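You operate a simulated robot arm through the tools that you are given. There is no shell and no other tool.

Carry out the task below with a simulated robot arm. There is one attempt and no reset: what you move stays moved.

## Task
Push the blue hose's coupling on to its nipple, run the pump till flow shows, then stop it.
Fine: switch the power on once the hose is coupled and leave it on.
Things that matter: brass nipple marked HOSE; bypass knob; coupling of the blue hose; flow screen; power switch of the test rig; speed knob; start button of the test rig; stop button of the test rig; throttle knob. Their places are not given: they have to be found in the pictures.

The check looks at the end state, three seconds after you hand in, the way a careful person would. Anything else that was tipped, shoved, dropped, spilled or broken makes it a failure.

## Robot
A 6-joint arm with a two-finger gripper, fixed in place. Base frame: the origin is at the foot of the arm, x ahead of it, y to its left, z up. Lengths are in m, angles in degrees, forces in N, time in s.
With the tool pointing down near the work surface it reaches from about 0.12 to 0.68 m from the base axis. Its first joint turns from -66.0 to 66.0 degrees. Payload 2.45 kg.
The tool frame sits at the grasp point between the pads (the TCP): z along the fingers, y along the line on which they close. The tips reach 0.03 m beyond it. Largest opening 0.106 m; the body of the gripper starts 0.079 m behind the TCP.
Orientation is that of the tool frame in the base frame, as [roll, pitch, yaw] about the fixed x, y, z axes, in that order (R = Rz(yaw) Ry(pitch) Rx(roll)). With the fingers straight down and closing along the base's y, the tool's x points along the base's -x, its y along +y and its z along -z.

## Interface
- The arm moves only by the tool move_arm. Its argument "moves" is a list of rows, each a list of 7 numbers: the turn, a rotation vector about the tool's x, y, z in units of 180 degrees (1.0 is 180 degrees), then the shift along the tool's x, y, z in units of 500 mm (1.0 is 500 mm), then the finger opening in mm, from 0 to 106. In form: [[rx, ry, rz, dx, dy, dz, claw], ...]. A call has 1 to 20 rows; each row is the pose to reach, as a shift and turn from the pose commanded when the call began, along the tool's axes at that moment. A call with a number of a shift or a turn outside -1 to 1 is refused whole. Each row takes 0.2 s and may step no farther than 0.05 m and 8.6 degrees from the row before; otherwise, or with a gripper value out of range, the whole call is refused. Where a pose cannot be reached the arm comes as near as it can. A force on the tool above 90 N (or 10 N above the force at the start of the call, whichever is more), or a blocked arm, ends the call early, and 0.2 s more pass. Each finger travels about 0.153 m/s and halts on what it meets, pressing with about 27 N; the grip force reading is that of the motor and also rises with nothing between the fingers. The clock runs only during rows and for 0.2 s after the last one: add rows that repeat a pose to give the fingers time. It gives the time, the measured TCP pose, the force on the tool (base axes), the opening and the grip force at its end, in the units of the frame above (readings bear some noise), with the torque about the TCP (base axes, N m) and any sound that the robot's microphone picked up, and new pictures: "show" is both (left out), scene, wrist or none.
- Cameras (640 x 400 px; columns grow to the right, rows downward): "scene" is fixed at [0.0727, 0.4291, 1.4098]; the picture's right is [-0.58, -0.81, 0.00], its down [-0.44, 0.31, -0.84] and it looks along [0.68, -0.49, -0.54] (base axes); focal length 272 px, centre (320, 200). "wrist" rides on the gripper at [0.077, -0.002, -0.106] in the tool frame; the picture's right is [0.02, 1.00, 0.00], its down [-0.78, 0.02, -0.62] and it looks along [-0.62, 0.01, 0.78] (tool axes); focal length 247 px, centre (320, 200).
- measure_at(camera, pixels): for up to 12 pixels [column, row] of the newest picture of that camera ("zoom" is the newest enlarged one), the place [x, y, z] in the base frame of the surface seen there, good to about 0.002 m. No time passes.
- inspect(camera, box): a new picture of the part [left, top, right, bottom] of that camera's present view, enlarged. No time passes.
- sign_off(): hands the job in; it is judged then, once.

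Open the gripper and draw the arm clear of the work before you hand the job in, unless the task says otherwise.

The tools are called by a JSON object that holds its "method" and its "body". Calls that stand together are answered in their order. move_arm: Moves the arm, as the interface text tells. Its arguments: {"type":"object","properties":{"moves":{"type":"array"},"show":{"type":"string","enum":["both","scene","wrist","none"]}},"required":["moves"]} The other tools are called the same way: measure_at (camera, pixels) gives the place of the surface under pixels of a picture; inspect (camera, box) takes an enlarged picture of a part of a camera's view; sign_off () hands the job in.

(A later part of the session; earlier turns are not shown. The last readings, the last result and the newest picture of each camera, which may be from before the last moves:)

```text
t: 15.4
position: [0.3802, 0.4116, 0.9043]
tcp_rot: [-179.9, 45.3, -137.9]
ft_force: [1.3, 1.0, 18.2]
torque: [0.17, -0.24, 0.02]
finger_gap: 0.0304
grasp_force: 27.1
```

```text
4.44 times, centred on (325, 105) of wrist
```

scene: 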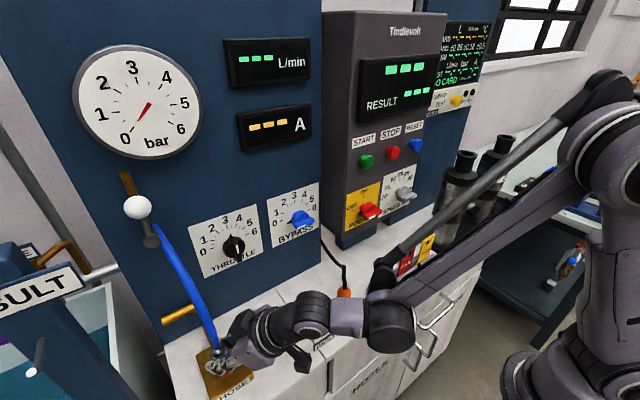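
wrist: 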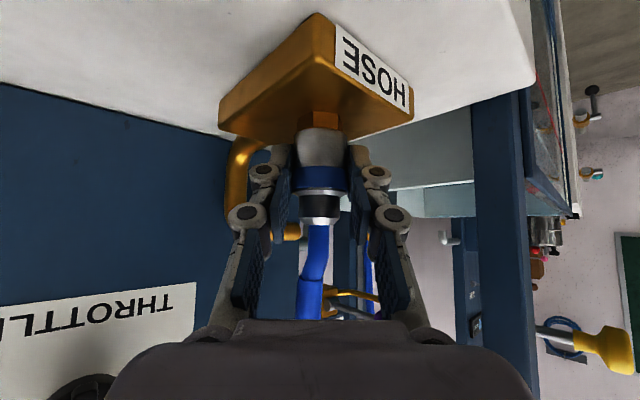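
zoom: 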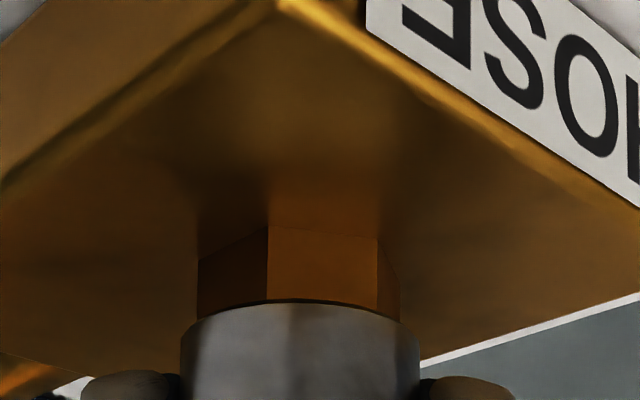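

The sleeve bottom now meets the hex and the coupling slipped slightly in the pads at ~18–20 N, so it seems seated. I do a gentle pull test of 3 mm to see if it is locked.

{"method": "move_arm", "body": {"moves": [[0, 0, 0, -0.0014, 0, -0.0014, 10], [0, 0, 0, -0.0028, 0, -0.0028, 10], [0, 0, 0, -0.0042, 0, -0.0042, 10], [0, 0, 0, -0.0042, 0, -0.0042, 10]], "show": "wrist"}}

{"method": "inspect", "body": {"camera": "wrist", "box": [280, 60, 370, 150]}}

```text
t: 16.4
position: [0.3793, 0.4107, 0.9072]
tcp_rot: [-179.9, 45.0, -137.9]
ft_force: [0.1, -0.4, -7.6]
torque: [-0.08, 0.04, 0.01]
finger_gap: 0.0303
grasp_force: 27.0
```

wrist: 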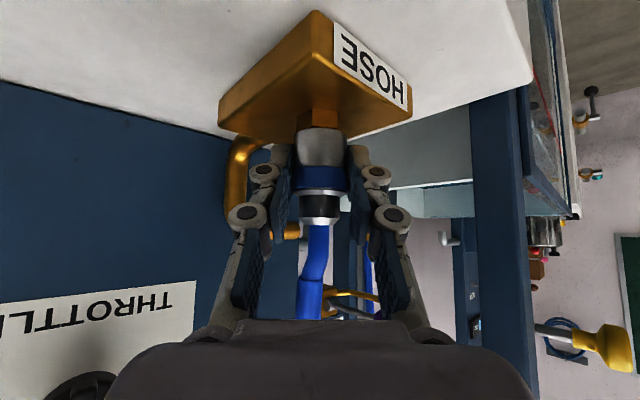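

```text
4.44 times, centred on (325, 105) of wrist
```

zoom: 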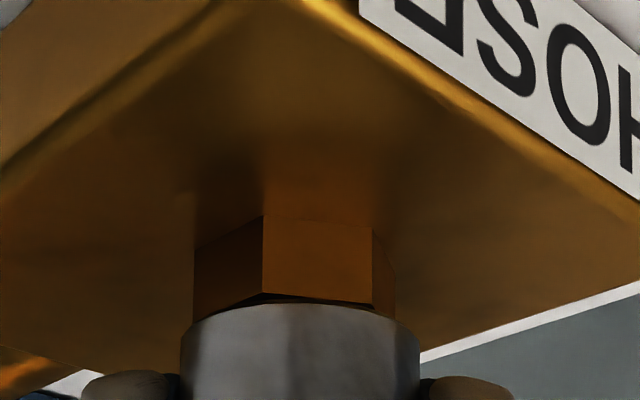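

The pull raised the coupling only ~1.5 mm with about 6 N resistance, and no click has been heard, so the lock isn't certain. I'll look at the hose run and coupling in the scene before pressing harder.

{"method": "inspect", "body": {"camera": "scene", "box": [100, 160, 320, 400]}}

{"method": "inspect", "body": {"camera": "scene", "box": [185, 310, 275, 400]}}

{"method": "measure_at", "body": {"camera": "scene", "pixels": [[160, 230], [170, 245], [185, 270], [200, 300], [208, 325], [212, 340], [137, 207], [150, 235]]}}

```text
1.67 times, centred on (210, 280) of scene
```

zoom: 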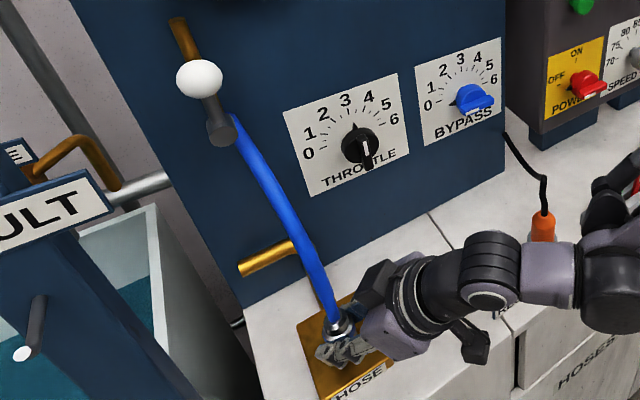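

```text
4.44 times, centred on (230, 355) of scene
```

zoom: 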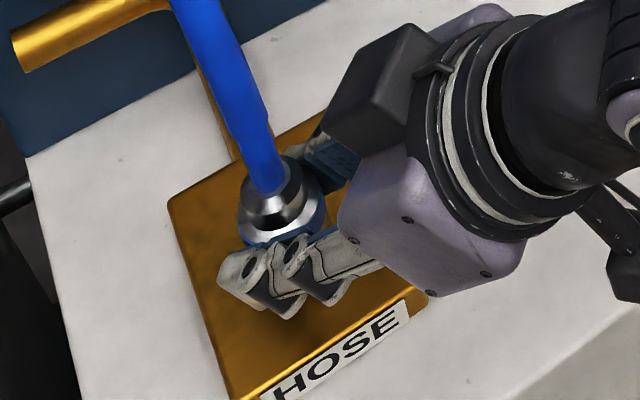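

```text
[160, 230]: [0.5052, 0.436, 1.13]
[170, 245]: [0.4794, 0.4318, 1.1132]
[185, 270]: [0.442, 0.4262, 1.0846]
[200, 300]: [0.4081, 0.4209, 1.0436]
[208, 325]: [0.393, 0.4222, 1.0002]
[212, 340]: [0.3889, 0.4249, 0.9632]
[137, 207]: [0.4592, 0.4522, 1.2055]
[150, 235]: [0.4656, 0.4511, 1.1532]
```

The coupling is well down on the nipple (≈25 mm), so it will stay put. I'll open, rise 30 mm and re-grip at the neck with the finger corners just above the shoulder, so I can push down positively rather than by friction.

{"method": "move_arm", "body": {"moves": [[0, 0, 0, 0, 0, 0, 45], [0, 0, 0, 0, 0, 0, 55], [0, 0, 0, 0, 0, 0, 55]], "show": "wrist"}}

{"method": "inspect", "body": {"camera": "wrist", "box": [270, 80, 370, 220]}}

{"method": "measure_at", "body": {"camera": "wrist", "pixels": [[319, 128], [319, 140], [319, 160], [319, 175], [319, 190], [319, 205], [319, 220], [319, 112], [319, 120]]}}

```text
t: 17.2
position: [0.3807, 0.4123, 0.9069]
tcp_rot: [-179.8, 45.1, -137.9]
ft_force: [-0.3, 0.0, -0.1]
torque: [0.0, 0.0, -0.01]
finger_gap: 0.0547
grasp_force: 0.0
```

wrist: 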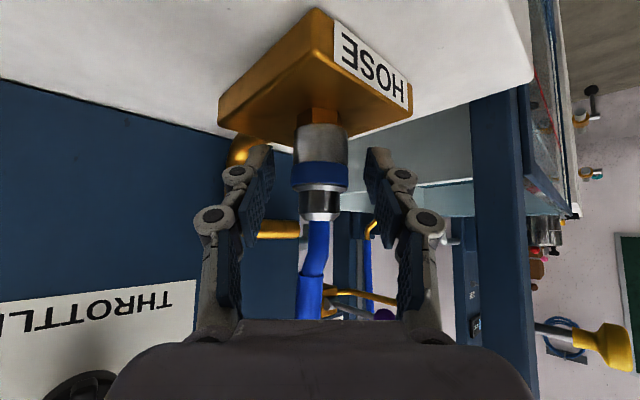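

```text
2.86 times, centred on (320, 150) of wrist
```

zoom: 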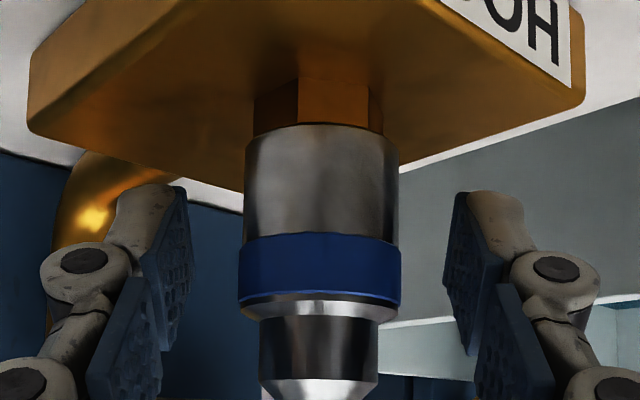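

```text
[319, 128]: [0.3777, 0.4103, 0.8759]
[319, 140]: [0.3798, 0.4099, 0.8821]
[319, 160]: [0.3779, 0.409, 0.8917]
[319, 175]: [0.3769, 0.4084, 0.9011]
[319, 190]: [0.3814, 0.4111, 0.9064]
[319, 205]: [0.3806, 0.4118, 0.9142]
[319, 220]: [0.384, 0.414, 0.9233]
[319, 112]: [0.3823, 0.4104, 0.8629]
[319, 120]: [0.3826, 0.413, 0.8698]
```

The coupling stays upright on the nipple after release. I'll zoom at the junction with the hex.

{"method": "inspect", "body": {"camera": "wrist", "box": [290, 95, 350, 145]}}

```text
8.00 times, centred on (320, 120) of wrist
```

zoom: 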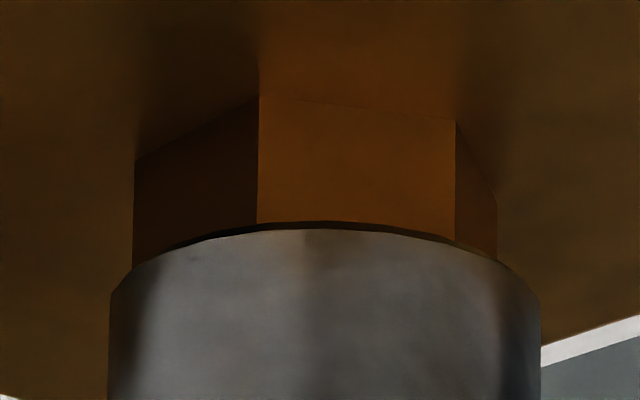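

The sleeve has settled back onto the hex by itself after release, which suggests it is holding. To be sure, I'll rise 30 mm to grip around the neck just above the shoulder.

{"method": "move_arm", "body": {"moves": [[0, 0, 0, -0.0141, 0, -0.0141, 55], [0, 0, 0, -0.0283, 0, -0.0283, 55], [0, 0, 0, -0.0424, 0, -0.0424, 55], [0, 0, 0, -0.0424, 0, -0.0424, 55]], "show": "wrist"}}

{"method": "inspect", "body": {"camera": "wrist", "box": [270, 60, 370, 200]}}

{"method": "measure_at", "body": {"camera": "wrist", "pixels": [[319, 75], [319, 100], [319, 115], [319, 130], [319, 140], [319, 150], [319, 160], [319, 175]]}}

```text
t: 18.2
position: [0.3773, 0.411, 0.9373]
tcp_rot: [-179.9, 45.0, -137.9]
ft_force: [0.1, 0.7, 0.5]
torque: [-0.03, -0.02, -0.02]
finger_gap: 0.0549
grasp_force: 0.1
```

wrist: 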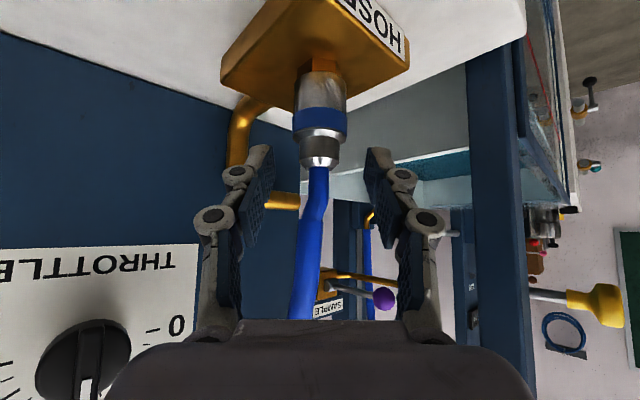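

```text
2.86 times, centred on (320, 130) of wrist
```

zoom: 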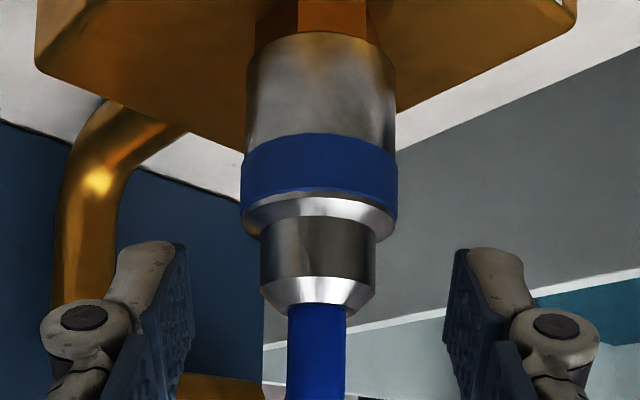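

```text
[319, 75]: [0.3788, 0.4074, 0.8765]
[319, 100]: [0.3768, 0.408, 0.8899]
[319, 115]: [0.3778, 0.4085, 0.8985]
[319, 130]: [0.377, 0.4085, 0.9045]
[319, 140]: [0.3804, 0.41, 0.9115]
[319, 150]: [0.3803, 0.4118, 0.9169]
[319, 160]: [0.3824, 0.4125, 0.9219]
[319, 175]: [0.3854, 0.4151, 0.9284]
```

The shoulder's chamfer is around z 0.903–0.908 and the neck is 0.908–0.919; finger corners are at z≈0.908. I rise 2 mm more and close on the neck.

{"method": "move_arm", "body": {"moves": [[0, 0, 0, -0.0028, 0, -0.0028, 55], [0, 0, 0, -0.0028, 0, -0.0028, 40], [0, 0, 0, -0.0028, 0, -0.0028, 26], [0, 0, 0, -0.0028, 0, -0.0028, 10], [0, 0, 0, -0.0028, 0, -0.0028, 5]], "show": "wrist"}}

{"method": "inspect", "body": {"camera": "wrist", "box": [270, 60, 370, 200]}}

```text
t: 19.4
position: [0.3797, 0.4107, 0.9392]
tcp_rot: [-179.9, 45.1, -137.9]
ft_force: [0.0, -0.7, 3.0]
torque: [-0.01, -0.06, 0.02]
finger_gap: 0.0296
grasp_force: 27.2
```

wrist: 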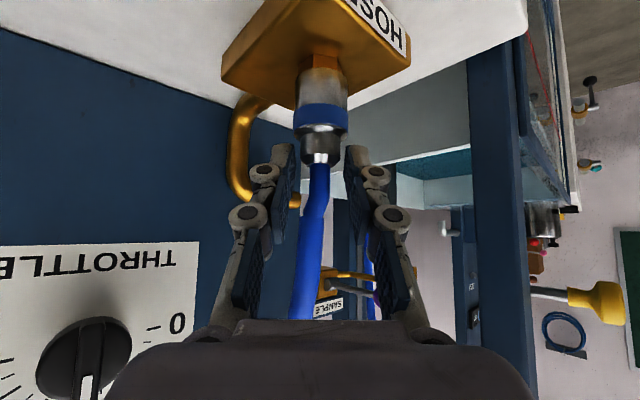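

```text
2.86 times, centred on (320, 130) of wrist
```

zoom: 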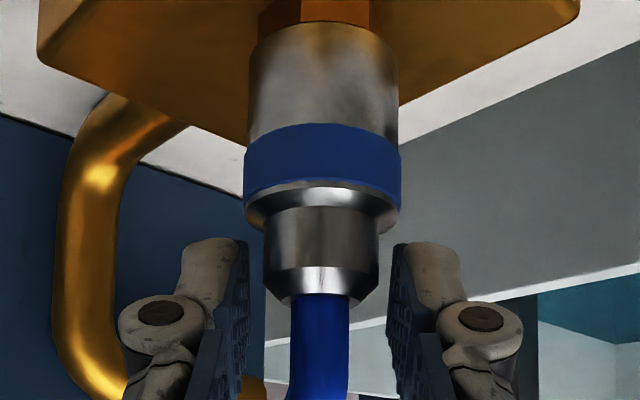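

The fingers stopped at 29.6 mm (the coupling's hull is a full cylinder). With this grip I press down once more to confirm there is a hard stop and listen for a click.

{"method": "move_arm", "body": {"moves": [[0, 0, 0, 0.0014, 0, 0.0014, 5], [0, 0, 0, 0.0028, 0, 0.0028, 5], [0, 0, 0, 0.0042, 0, 0.0042, 5]], "show": "wrist"}}

{"method": "inspect", "body": {"camera": "wrist", "box": [290, 55, 350, 105]}}

```text
t: 20.2
position: [0.3793, 0.4123, 0.9388]
tcp_rot: [-179.9, 45.6, -137.9]
ft_force: [-15.3, -15.6, 61.9]
torque: [-0.28, 0.23, 0.05]
finger_gap: 0.0302
grasp_force: 26.5
```

wrist: 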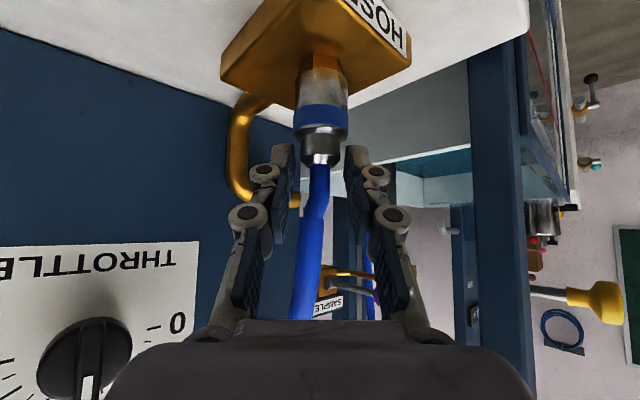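

```text
8.00 times, centred on (320, 80) of wrist
```

zoom: 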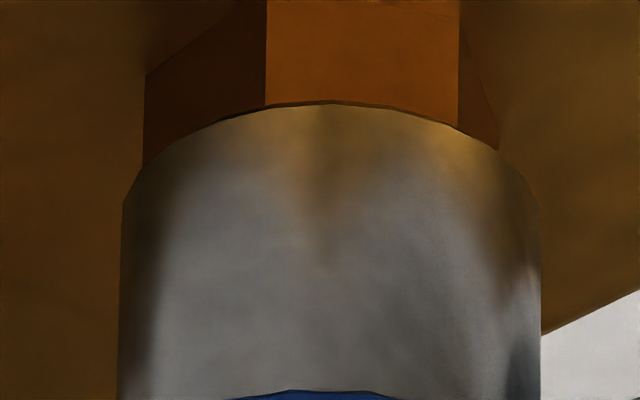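

A 62 N push moves nothing, so the coupling is hard against its seat. I relax, open the fingers and back away up-radially along the tool axis.

{"method": "move_arm", "body": {"moves": [[0, 0, 0, -0.0042, 0, -0.0042, 5], [0, 0, 0, -0.0042, 0, -0.0042, 30], [0, 0, 0, -0.0042, 0, -0.0042, 55], [0, 0, 0, -0.0042, 0, -0.0042, 55]], "show": "wrist"}}

{"method": "inspect", "body": {"camera": "wrist", "box": [290, 55, 350, 105]}}

```text
t: 21.2
position: [0.3808, 0.4111, 0.9386]
tcp_rot: [-179.9, 45.1, -137.9]
ft_force: [0.3, 0.7, -0.2]
torque: [0.04, -0.01, -0.01]
finger_gap: 0.055
grasp_force: 0.0
```

wrist: 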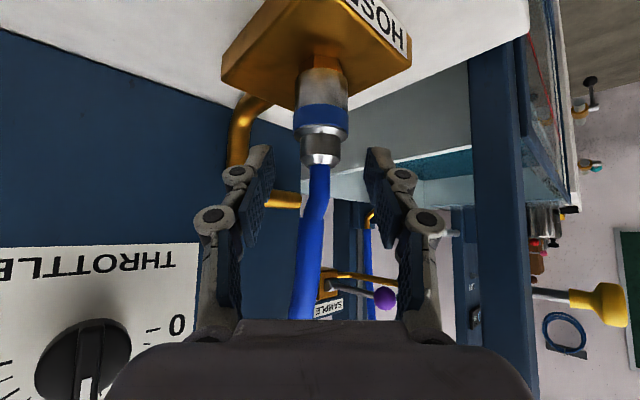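

```text
8.00 times, centred on (320, 80) of wrist
```

zoom: 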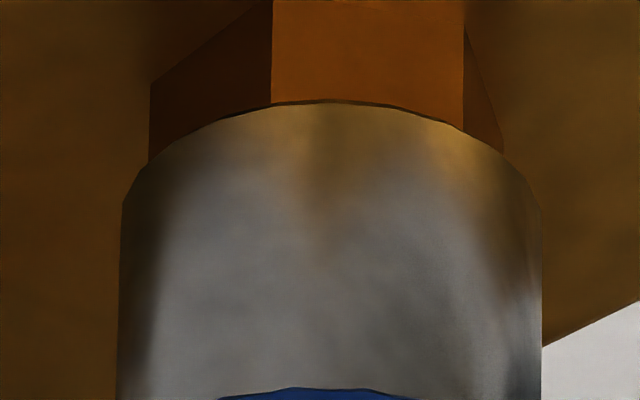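

The coupling stays seated after release. I retreat 120 mm back along the tool axis, leaving the hose ahead of the fingers.

{"method": "move_arm", "body": {"moves": [[0, 0, 0, 0, 0, -0.04, 55], [0, 0, 0, 0, 0, -0.1, 55], [0, 0, 0, 0, 0, -0.17, 55], [0, 0, 0, 0, 0, -0.24, 55], [0, 0, 0, 0, 0, -0.24, 55]], "show": "both"}}

{"method": "inspect", "body": {"camera": "scene", "box": [180, 310, 280, 400]}}

{"method": "inspect", "body": {"camera": "scene", "box": [330, 130, 440, 230]}}

{"method": "measure_at", "body": {"camera": "zoom", "pixels": [[240, 130], [180, 120], [330, 100], [450, 60], [260, 315], [285, 335], [240, 330], [300, 325], [195, 240], [280, 220], [180, 380], [395, 250]]}}

```text
t: 22.4
position: [0.3184, 0.3534, 1.0236]
tcp_rot: [-179.9, 45.1, -137.9]
ft_force: [0.4, -0.3, -0.6]
torque: [0.01, 0.01, 0.0]
finger_gap: 0.0552
grasp_force: 0.1
```

scene: 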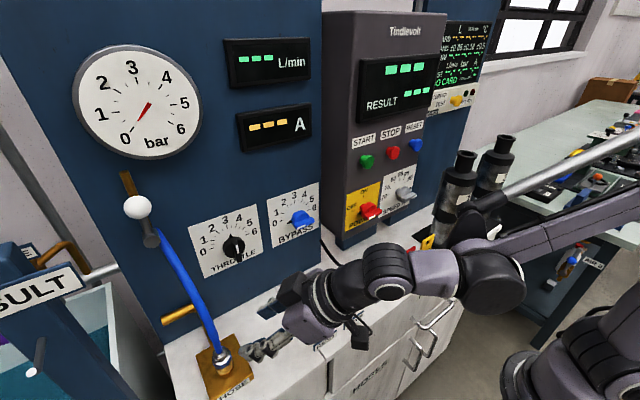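
wrist: 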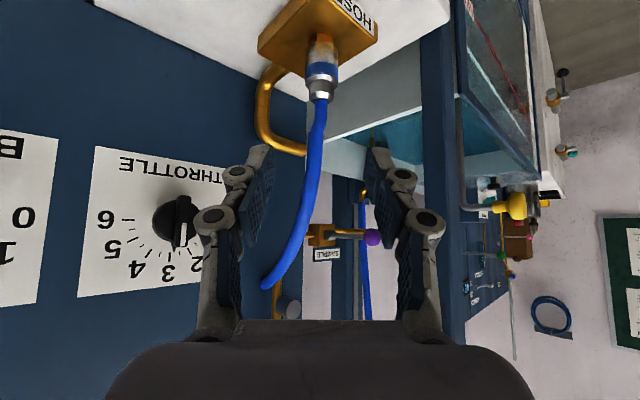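

```text
4.44 times, centred on (230, 355) of scene
```

zoom: 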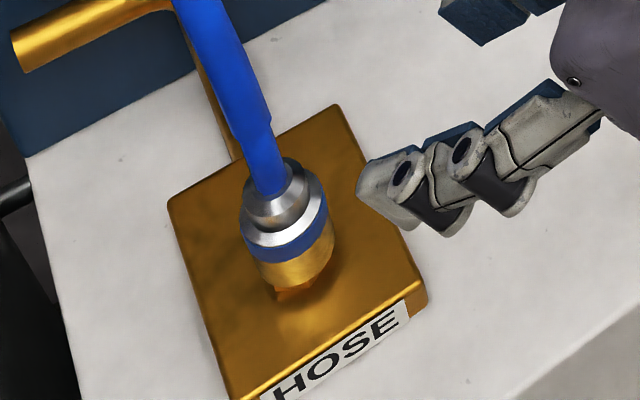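

```text
4.00 times, centred on (385, 180) of scene
```

zoom: 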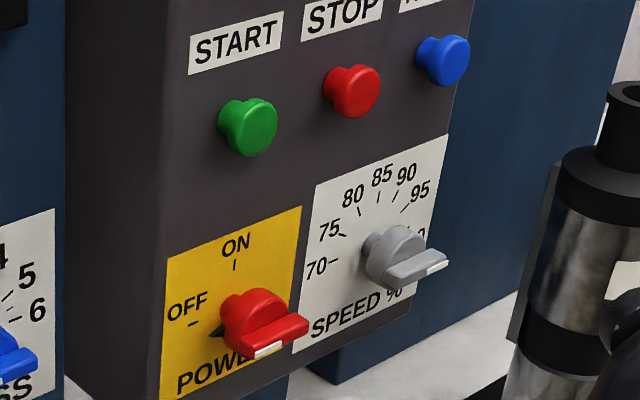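

```text
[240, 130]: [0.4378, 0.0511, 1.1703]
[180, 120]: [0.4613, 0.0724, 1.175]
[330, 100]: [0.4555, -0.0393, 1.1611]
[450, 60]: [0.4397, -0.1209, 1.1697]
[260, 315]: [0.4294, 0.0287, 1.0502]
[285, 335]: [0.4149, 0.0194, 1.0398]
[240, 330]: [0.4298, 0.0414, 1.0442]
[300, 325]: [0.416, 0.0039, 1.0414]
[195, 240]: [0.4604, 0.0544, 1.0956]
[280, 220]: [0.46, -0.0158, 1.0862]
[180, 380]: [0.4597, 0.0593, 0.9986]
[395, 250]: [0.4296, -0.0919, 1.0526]
```

The coupling is plainly down on the HOSE nipple. Now to the console: face at x≈0.460, power knob's bar about (0.415, 0.02, 1.042), START at (0.438, 0.051, 1.170). I move in front of it while turning the yaw back to 0.

{"method": "move_arm", "body": {"moves": [[0.0207, 0, 0.0206, 0.0303, -0.062, -0.0433, 40], [0.0414, 0, 0.0413, 0.0606, -0.1239, -0.0866, 40], [0.0621, 0, 0.0619, 0.0908, -0.1859, -0.1299, 30], [0.0828, 0, 0.0825, 0.1211, -0.2478, -0.1732, 30], [0.1035, 0, 0.1032, 0.1514, -0.3098, -0.2165, 30], [0.1242, 0, 0.1238, 0.1817, -0.3717, -0.2598, 30], [0.1449, 0, 0.1445, 0.2119, -0.4337, -0.3031, 30], [0.1656, 0, 0.1651, 0.2422, -0.4956, -0.3464, 30], [0.1656, 0, 0.1651, 0.2422, -0.4956, -0.3464, 30]], "show": "both"}}

```text
t: 24.4
position: [0.3287, 0.0304, 1.0592]
tcp_rot: [179.9, 45.2, 179.9]
ft_force: [0.2, 0.6, 0.5]
torque: [0.0, -0.01, 0.02]
finger_gap: 0.0298
grasp_force: 0.1
```

scene: 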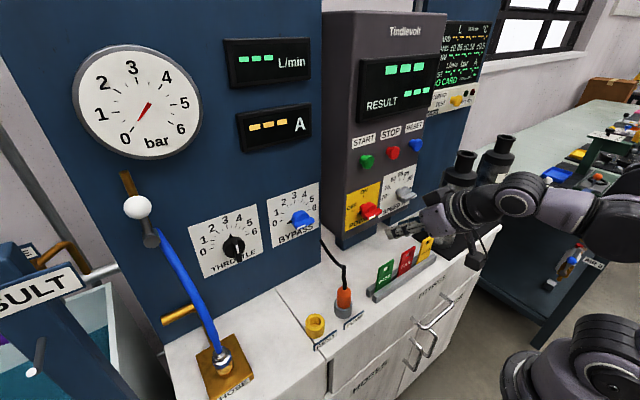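
wrist: 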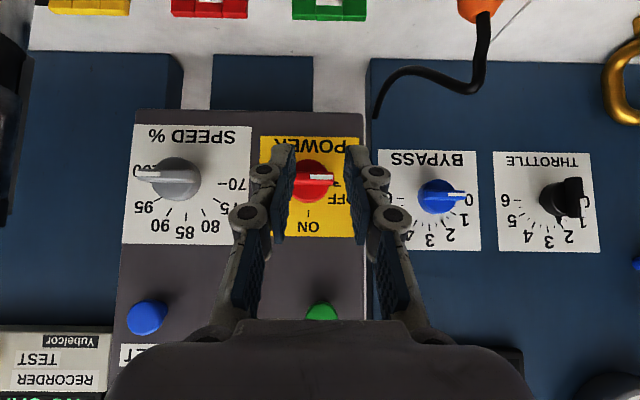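

The wrist now faces the console; the power knob shows at (313,180), speed at (172,178). I zoom in on the power knob and measure it.

{"method": "inspect", "body": {"camera": "wrist", "box": [255, 130, 365, 245]}}

{"method": "measure_at", "body": {"camera": "zoom", "pixels": [[320, 175], [280, 175], [240, 180], [350, 175], [370, 180], [320, 150], [320, 200], [410, 190], [320, 240], [320, 290], [390, 250], [300, 225]]}}

```text
3.48 times, centred on (310, 188) of wrist
```

zoom: 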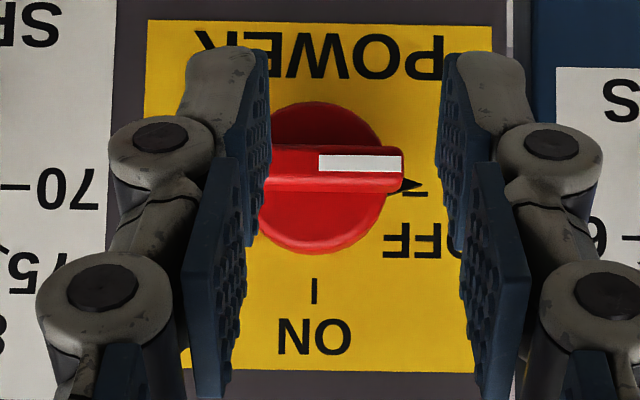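

```text
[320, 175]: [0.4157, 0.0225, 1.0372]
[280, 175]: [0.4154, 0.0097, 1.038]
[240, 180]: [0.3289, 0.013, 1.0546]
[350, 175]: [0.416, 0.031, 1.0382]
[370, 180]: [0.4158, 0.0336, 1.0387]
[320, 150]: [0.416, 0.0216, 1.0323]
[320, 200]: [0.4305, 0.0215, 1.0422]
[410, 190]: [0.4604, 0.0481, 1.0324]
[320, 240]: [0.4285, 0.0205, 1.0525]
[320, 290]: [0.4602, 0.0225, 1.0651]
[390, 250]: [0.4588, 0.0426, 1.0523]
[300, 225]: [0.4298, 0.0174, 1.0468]
```

The bar is horizontal with its front at x≈0.416, spanning y≈0.002–0.042 at z≈1.035; ON is straight above the knob, so a 90° clockwise turn is needed. I tilt the tool to horizontal in front of the knob.

{"method": "move_arm", "body": {"moves": [[0, -0.0415, 0, 0.0045, -0.0027, 0.0068, 30], [0, -0.083, 0, 0.009, -0.0053, 0.0137, 30], [0, -0.1245, 0, 0.0135, -0.008, 0.0205, 30], [0, -0.166, 0, 0.018, -0.0107, 0.0273, 30], [0, -0.2075, 0, 0.0225, -0.0133, 0.0342, 30], [0, -0.249, 0, 0.027, -0.016, 0.041, 30], [0, -0.249, 0, 0.027, -0.016, 0.041, 30]], "show": "both"}}

```text
t: 26.0
position: [0.3816, 0.0382, 1.0824]
tcp_rot: [-164.4, 89.6, -164.4]
ft_force: [0.7, 0.4, -1.1]
torque: [0.01, -0.03, 0.0]
finger_gap: 0.03
grasp_force: 0.0
out of reach, approached as far as the arm can: row 6, 7
stopped in row 7: the arm was blocked; the commanded pose is now the measured one
```

scene: 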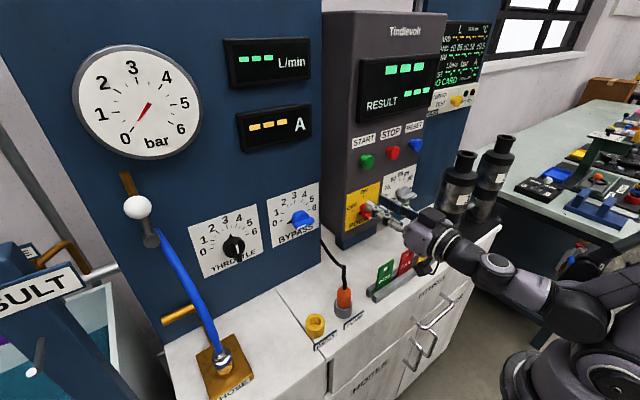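
wrist: 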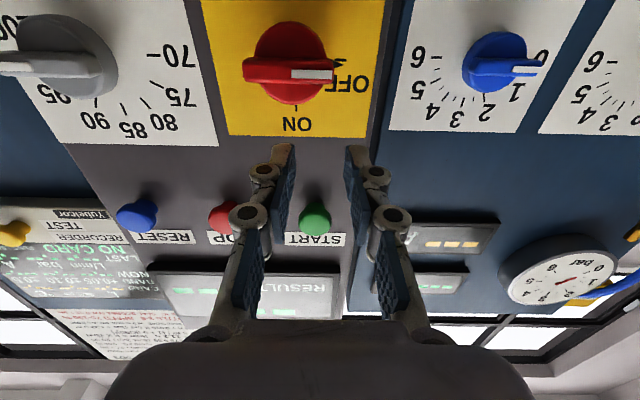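

The arm can only hold the horizontal pose from about x≈0.38 on; it now sits at (0.382, 0.038, 1.082), fingertips 50 mm above the knob with nothing touched. I'll measure the knob again from here.

{"method": "inspect", "body": {"camera": "wrist", "box": [220, 0, 370, 150]}}

{"method": "measure_at", "body": {"camera": "wrist", "pixels": [[250, 72], [270, 74], [290, 75], [310, 75], [328, 75], [290, 66], [290, 84], [290, 30], [290, 100], [295, 110], [335, 62], [315, 215]]}}

```text
2.67 times, centred on (295, 75) of wrist
```

zoom: 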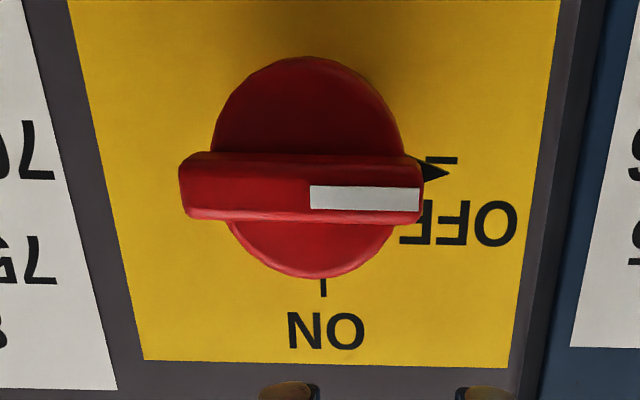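

```text
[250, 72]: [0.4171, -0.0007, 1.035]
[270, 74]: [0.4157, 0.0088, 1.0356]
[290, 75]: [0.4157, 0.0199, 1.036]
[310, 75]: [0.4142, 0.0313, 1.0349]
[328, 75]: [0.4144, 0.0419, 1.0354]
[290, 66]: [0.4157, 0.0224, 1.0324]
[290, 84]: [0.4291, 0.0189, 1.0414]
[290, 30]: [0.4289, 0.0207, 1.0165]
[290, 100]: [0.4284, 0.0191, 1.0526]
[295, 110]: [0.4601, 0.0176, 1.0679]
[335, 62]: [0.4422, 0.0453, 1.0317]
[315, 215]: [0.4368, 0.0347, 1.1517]
```

The knob axis is at about y=0.0208, z=1.0355, with bar front x≈0.415. Full horizontal is too folded for the arm here, so I'll use a 15° downward tilt instead, which still lets the fingers straddle the bar.

{"method": "move_arm", "body": {"moves": [[0, 0.021, 0, 0.0163, -0.0087, -0.0188, 40], [0, 0.042, 0, 0.0325, -0.0174, -0.0188, 40], [0, 0.0625, 0, 0.0488, -0.0261, -0.0188, 40], [0, 0.083, 0, 0.065, -0.0348, -0.0188, 40], [0, 0.083, 0, 0.065, -0.0348, -0.0188, 40]], "show": "both"}}

```text
t: 27.2
position: [0.3702, 0.0232, 1.0499]
tcp_rot: [-179.6, 74.8, -179.7]
ft_force: [0.3, 0.0, 0.0]
torque: [-0.01, -0.01, 0.0]
finger_gap: 0.0399
grasp_force: 0.1
```

scene: 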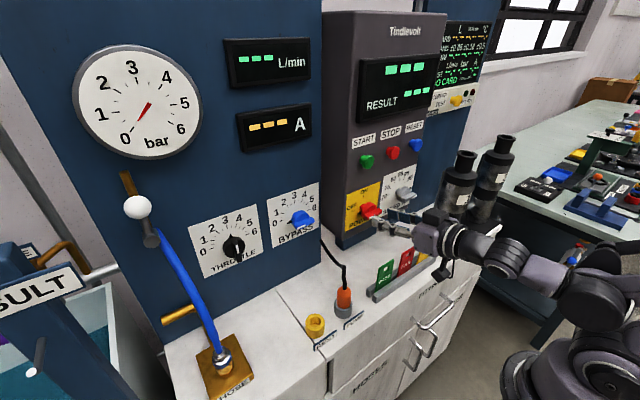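
wrist: 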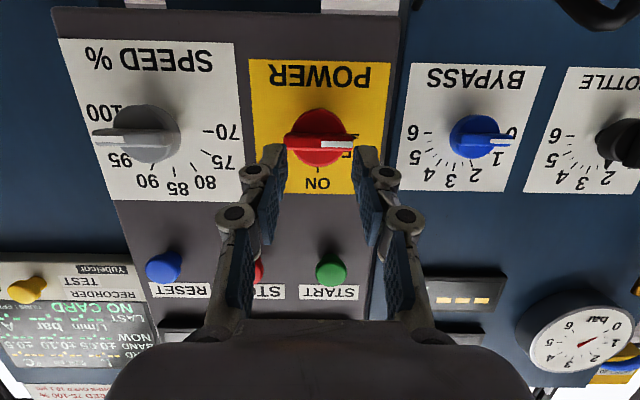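

Pose is good: (0.370, 0.023, 1.050), tilt 75°, knob centred at column ≈319. Now I roll the gripper −90° about its axis so the fingers sit above and below the bar.

{"method": "move_arm", "body": {"moves": [[0, 0, -0.0455, 0, 0, 0, 40], [0, 0, -0.0909, 0, 0, 0, 40], [0, 0, -0.1364, 0, 0, 0, 40], [0, 0, -0.1818, 0, 0, 0, 40], [0, 0, -0.2273, 0, 0, 0, 40], [0, 0, -0.2727, 0, 0, 0, 40], [0, 0, -0.3182, 0, 0, 0, 40], [0, 0, -0.3636, 0, 0, 0, 40], [0, 0, -0.4091, 0, 0, 0, 40], [0, 0, -0.4545, 0, 0, 0, 40], [0, 0, -0.5, 0, 0, 0, 40], [0, 0, -0.5, 0, 0, 0, 40]], "show": "both"}}

```text
t: 29.8
position: [0.3711, 0.0212, 1.0513]
tcp_rot: [-105.4, -0.3, -90.2]
ft_force: [0.4, -1.1, 0.6]
torque: [0.01, 0.04, -0.01]
finger_gap: 0.04
grasp_force: 0.0
```

scene: 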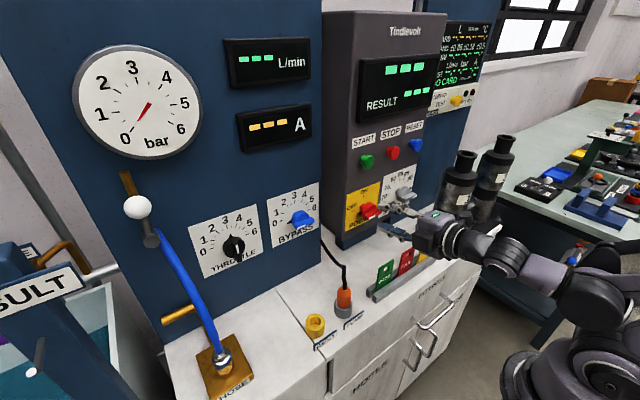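
wrist: 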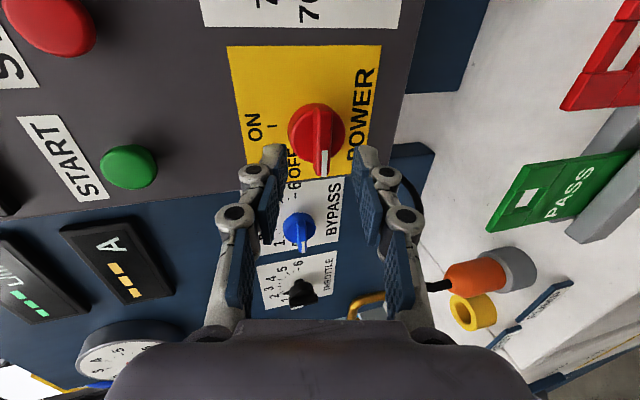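

The fingers now bracket the bar above/below; it's at wrist column ≈322 versus pad midpoint 318. I narrow to 24 mm and ease in so the pads overlap the bar by ~6 mm without touching the disc behind.

{"method": "move_arm", "body": {"moves": [[0, 0, 0, 0.0008, 0.0054, 0, 24], [0, 0, 0, 0.0008, 0.0054, 0.015, 24], [0, 0, 0, 0.0008, 0.0054, 0.03, 24], [0, 0, 0, 0.0008, 0.0054, 0.0448, 24], [0, 0, 0, 0.0008, 0.0054, 0.0448, 24]], "show": "both"}}

{"method": "inspect", "body": {"camera": "wrist", "box": [260, 90, 380, 210]}}

{"method": "inspect", "body": {"camera": "scene", "box": [340, 170, 420, 240]}}

```text
t: 31.0
position: [0.392, 0.0199, 1.0413]
tcp_rot: [-105.3, 0.0, -90.2]
ft_force: [0.6, 0.6, 0.6]
torque: [0.0, 0.0, 0.02]
finger_gap: 0.024
grasp_force: 0.0
```

scene: 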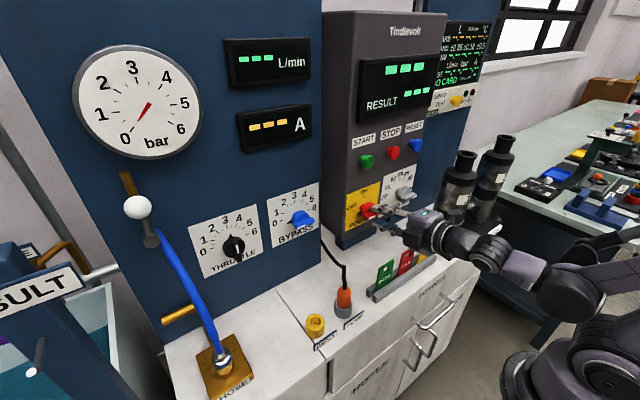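
wrist: 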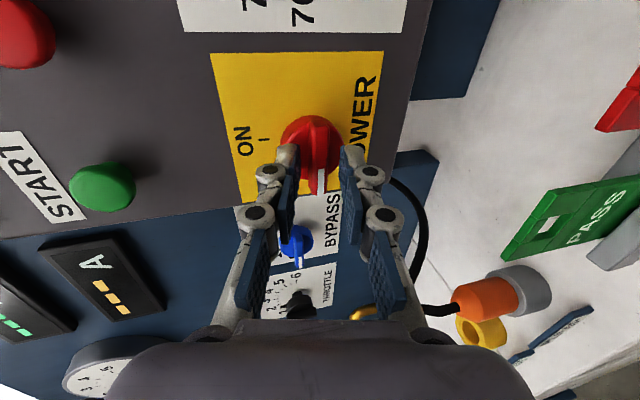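

```text
3.33 times, centred on (320, 150) of wrist
```

zoom: 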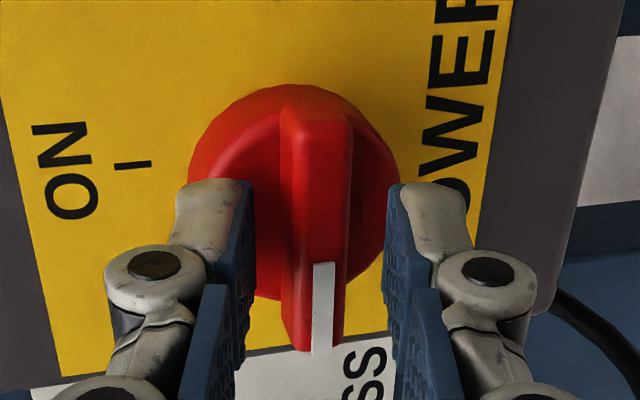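

```text
5.71 times, centred on (380, 205) of scene
```

zoom: 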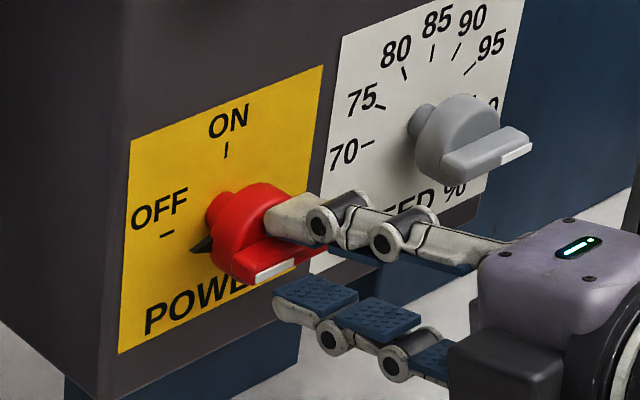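

The pads straddle the bar centrally. I close on it and read the gap and force.

{"method": "move_arm", "body": {"moves": [[0, 0, 0, 0, 0, 0, 16], [0, 0, 0, 0, 0, 0, 10], [0, 0, 0, 0, 0, 0, 4], [0, 0, 0, 0, 0, 0, 4]], "show": "both"}}

{"method": "inspect", "body": {"camera": "wrist", "box": [260, 90, 380, 210]}}

```text
t: 32.0
position: [0.3926, 0.0203, 1.0419]
tcp_rot: [-105.3, -0.1, -90.0]
ft_force: [1.6, 0.3, -2.5]
torque: [0.07, -0.04, -0.14]
finger_gap: 0.0115
grasp_force: 38.6
```

scene: 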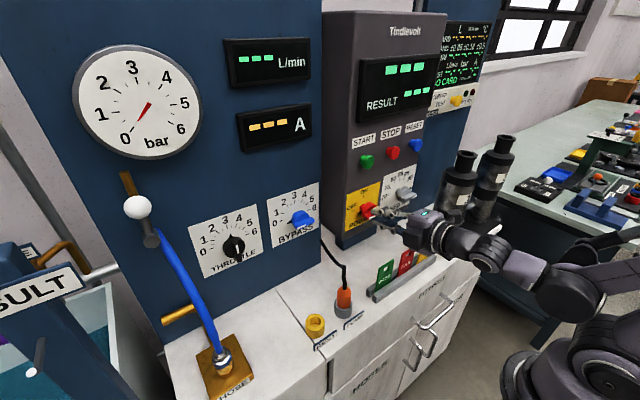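
wrist: 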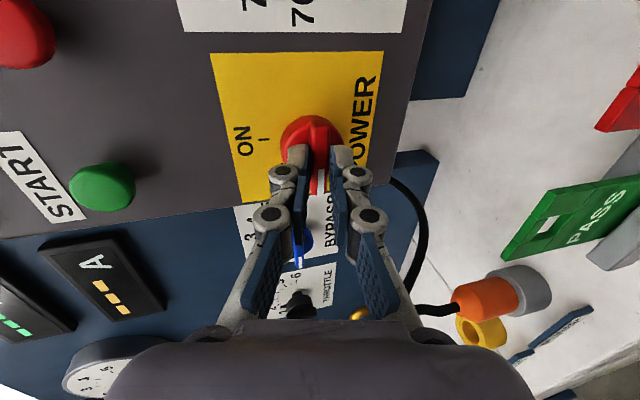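

```text
3.33 times, centred on (320, 150) of wrist
```

zoom: 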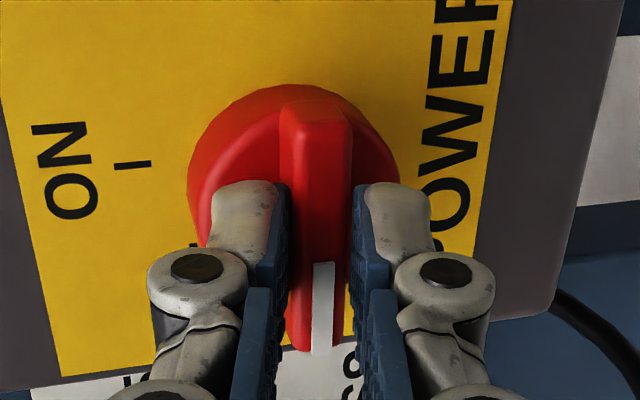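

The bar is gripped (gap 11.5 mm). I turn +45° about the tool axis, clockwise from the front, and check forces.

{"method": "move_arm", "body": {"moves": [[0, 0, 0.03, 0, 0, 0, 4], [0, 0, 0.065, 0, 0, 0, 4], [0, 0, 0.1, 0, 0, 0, 4], [0, 0, 0.14, 0, 0, 0, 4], [0, 0, 0.18, 0, 0, 0, 4], [0, 0, 0.22, 0, 0, 0, 4], [0, 0, 0.25, 0, 0, 0, 4]], "show": "both"}}

{"method": "inspect", "body": {"camera": "scene", "box": [340, 170, 420, 240]}}

```text
t: 33.6
position: [0.3913, 0.0196, 1.0425]
tcp_rot: [-111.1, 43.0, -104.9]
ft_force: [-21.6, 0.8, -2.3]
torque: [-0.03, -0.57, 0.68]
finger_gap: 0.0112
grasp_force: 37.9
```

scene: 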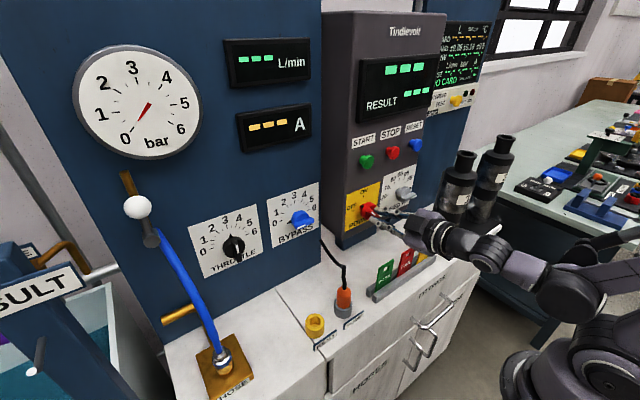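
wrist: 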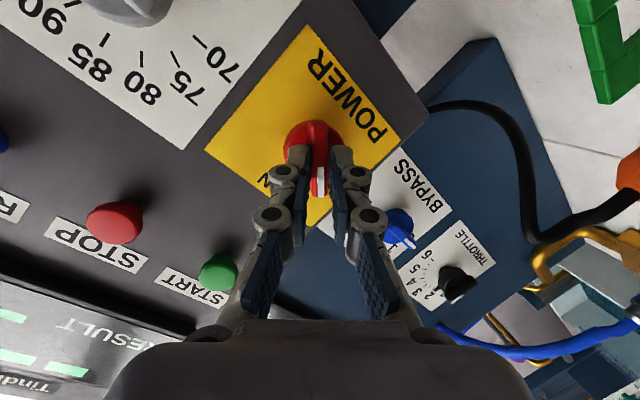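

```text
5.71 times, centred on (380, 205) of scene
```

zoom: 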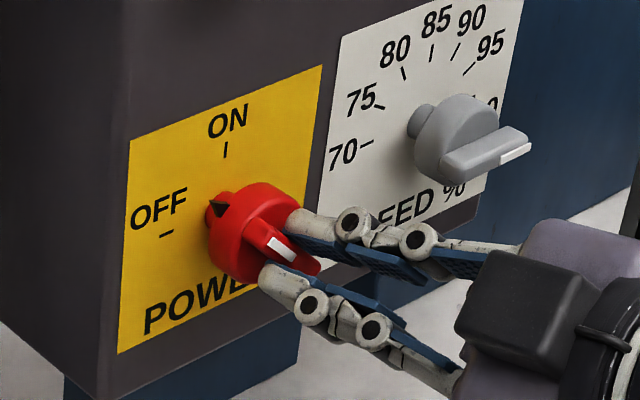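

The knob follows: pointer is midway between OFF and ON, but −22 N in x shows the tips rubbing the disc. I back off 2 mm while turning the remaining 45°.

{"method": "move_arm", "body": {"moves": [[0, 0, 0.01, 0, 0, -0.004, 4], [0, 0, 0.045, 0, 0, -0.004, 4], [0, 0, 0.08, 0, 0, -0.004, 4], [0, 0, 0.12, 0, 0, -0.004, 4], [0, 0, 0.16, 0, 0, -0.004, 4], [0, 0, 0.2, 0, 0, -0.004, 4], [0, 0, 0.23, 0, 0, -0.004, 4], [0, 0, 0.25, 0, 0, -0.004, 4]], "show": "both"}}

{"method": "inspect", "body": {"camera": "scene", "box": [340, 170, 420, 240]}}

```text
t: 35.4
position: [0.3893, 0.0201, 1.0432]
tcp_rot: [-179.9, 74.9, -179.8]
ft_force: [-9.4, 5.2, 9.2]
torque: [0.01, 0.21, 0.21]
finger_gap: 0.0111
grasp_force: 37.9
```

scene: 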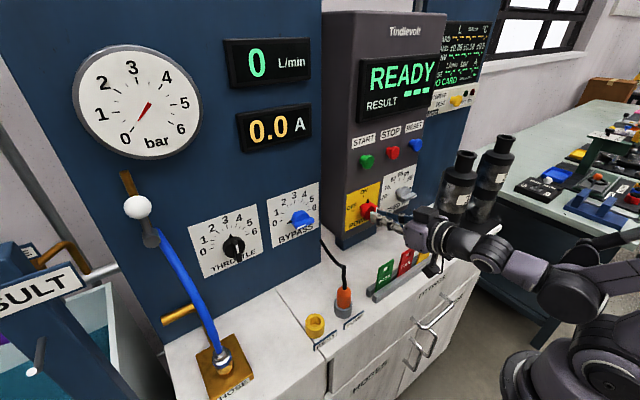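
wrist: 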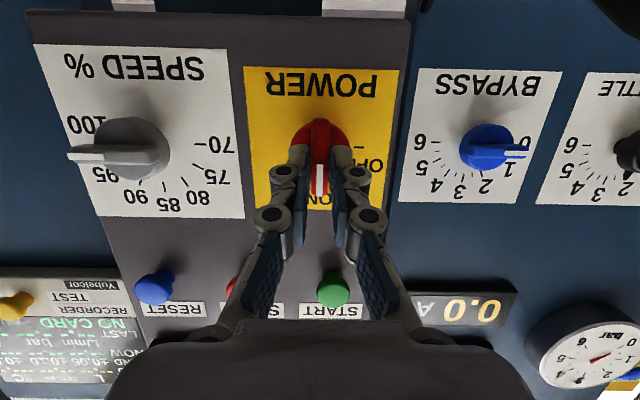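

```text
5.71 times, centred on (380, 205) of scene
```

zoom: 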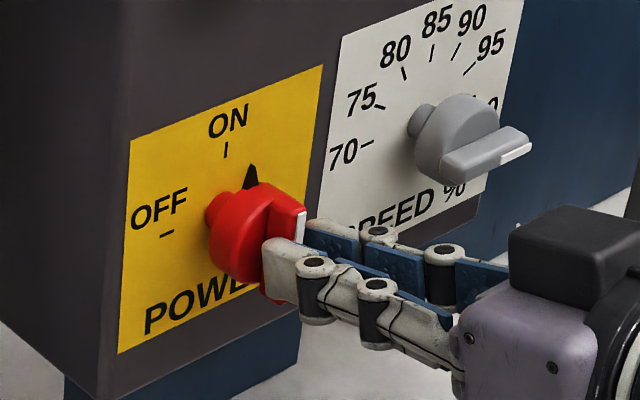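

Power is on: the panel shows READY, flow 0 L/min, 0.0 A. I open the fingers and back straight out 30 mm.

{"method": "move_arm", "body": {"moves": [[0, 0, 0, 0, 0, 0, 20], [0, 0, 0, 0, 0, 0, 28], [0, 0, 0, 0, 0, -0.03, 28], [0, 0, 0, 0, 0, -0.06, 28], [0, 0, 0, 0, 0, -0.06, 28]], "show": "both"}}

{"method": "inspect", "body": {"camera": "scene", "box": [340, 130, 440, 230]}}

{"method": "measure_at", "body": {"camera": "wrist", "pixels": [[327, 275], [318, 265], [338, 265], [328, 285], [328, 262], [225, 265], [155, 270], [320, 140]]}}

```text
t: 36.6
position: [0.3613, 0.0212, 1.0502]
tcp_rot: [-179.7, 74.6, -179.7]
ft_force: [-1.2, 0.0, -0.5]
torque: [0.0, -0.01, -0.01]
finger_gap: 0.028
grasp_force: 0.1
```

scene: 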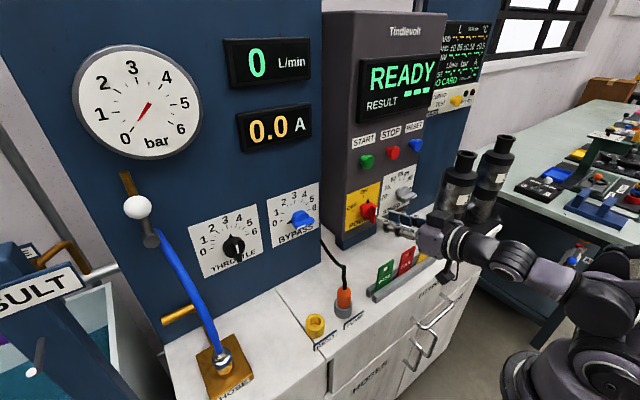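
wrist: 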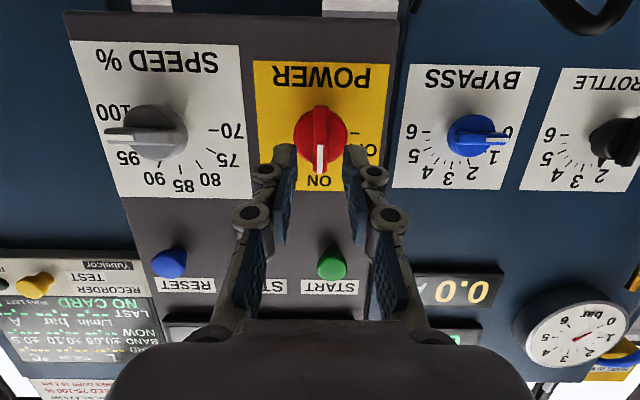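

```text
4.00 times, centred on (390, 180) of scene
```

zoom: 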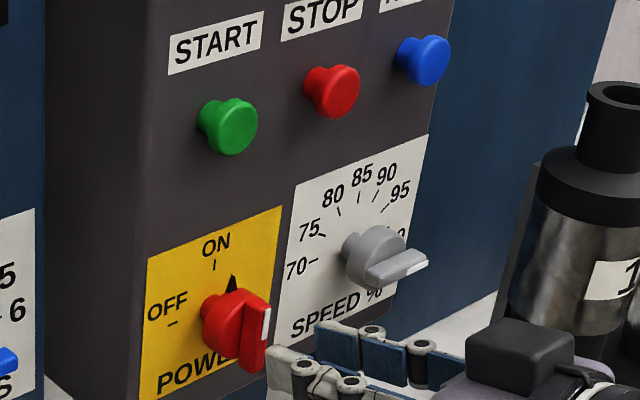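

```text
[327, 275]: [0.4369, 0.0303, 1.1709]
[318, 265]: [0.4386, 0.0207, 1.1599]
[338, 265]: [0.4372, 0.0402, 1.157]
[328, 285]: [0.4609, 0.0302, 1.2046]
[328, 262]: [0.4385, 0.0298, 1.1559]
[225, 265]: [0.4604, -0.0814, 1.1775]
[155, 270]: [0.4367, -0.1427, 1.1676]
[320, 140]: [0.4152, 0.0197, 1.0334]
```

The bar points up to ON. START's front face is at x≈0.437 near (y≈0.034, z≈1.165) by the wrist camera. I close the fingers, rise in front of it and level the tool, stopping ~27 mm short.

{"method": "move_arm", "body": {"moves": [[0, -0.0214, 0, -0.0579, 0.0064, -0.0063, 20], [0, -0.0428, 0, -0.1157, 0.0128, -0.0125, 10], [0, -0.0642, 0, -0.1736, 0.0192, -0.0188, 0], [0, -0.0856, 0, -0.2314, 0.0256, -0.025, 0], [0, -0.0856, 0, -0.2314, 0.0256, -0.025, 0]], "show": "both"}}

{"method": "inspect", "body": {"camera": "wrist", "box": [220, 80, 420, 280]}}

```text
t: 37.8
position: [0.3795, 0.0334, 1.1652]
tcp_rot: [-29.8, 89.7, -29.8]
ft_force: [0.8, -0.3, -0.3]
torque: [-0.01, -0.02, -0.03]
finger_gap: 0.0
grasp_force: 26.8
```

scene: 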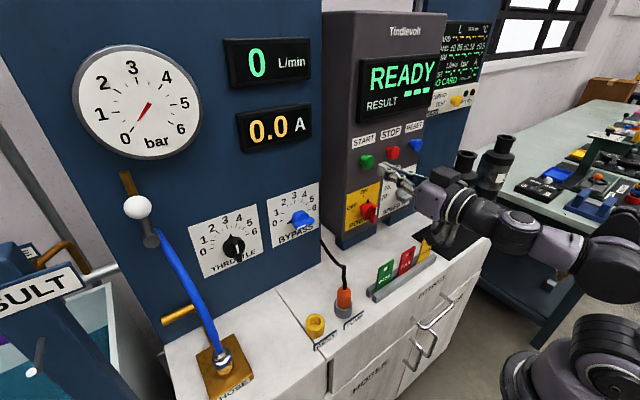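
wrist: 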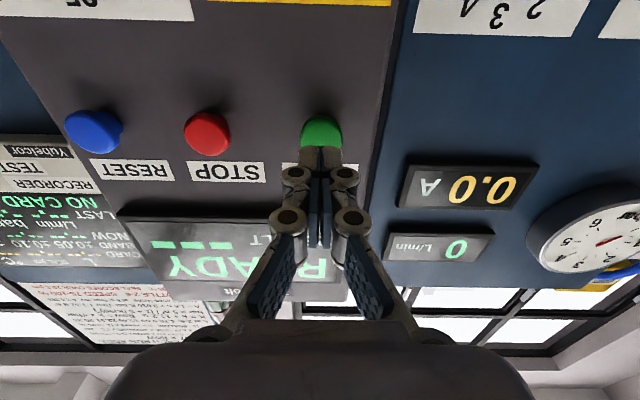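

```text
2.00 times, centred on (320, 180) of wrist
```

zoom: 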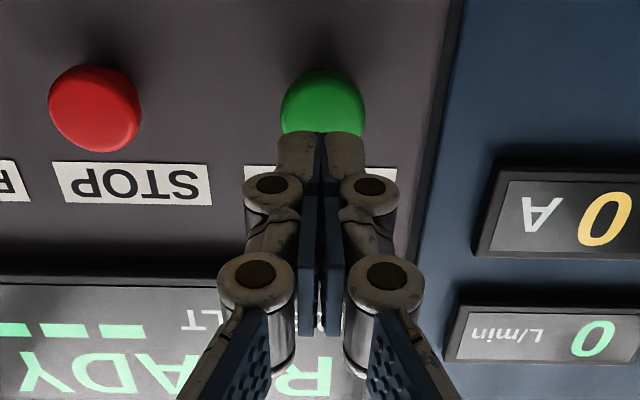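

The closed tips are laterally centred on START (col 320 vs 321). I measure START and STOP faces to set the height.

{"method": "measure_at", "body": {"camera": "wrist", "pixels": [[321, 120], [321, 130], [321, 140], [305, 132], [337, 132], [208, 118], [208, 130], [208, 145], [190, 132], [226, 132], [321, 110], [260, 120]]}}

```text
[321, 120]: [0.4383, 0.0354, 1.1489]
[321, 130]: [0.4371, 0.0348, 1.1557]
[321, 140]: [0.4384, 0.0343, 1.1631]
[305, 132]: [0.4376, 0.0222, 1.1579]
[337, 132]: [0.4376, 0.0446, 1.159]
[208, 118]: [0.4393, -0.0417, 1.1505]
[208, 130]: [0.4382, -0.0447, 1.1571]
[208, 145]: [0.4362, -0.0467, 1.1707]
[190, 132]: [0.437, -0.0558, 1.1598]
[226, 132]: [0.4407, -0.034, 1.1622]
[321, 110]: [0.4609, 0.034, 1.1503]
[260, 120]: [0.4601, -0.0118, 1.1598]
```

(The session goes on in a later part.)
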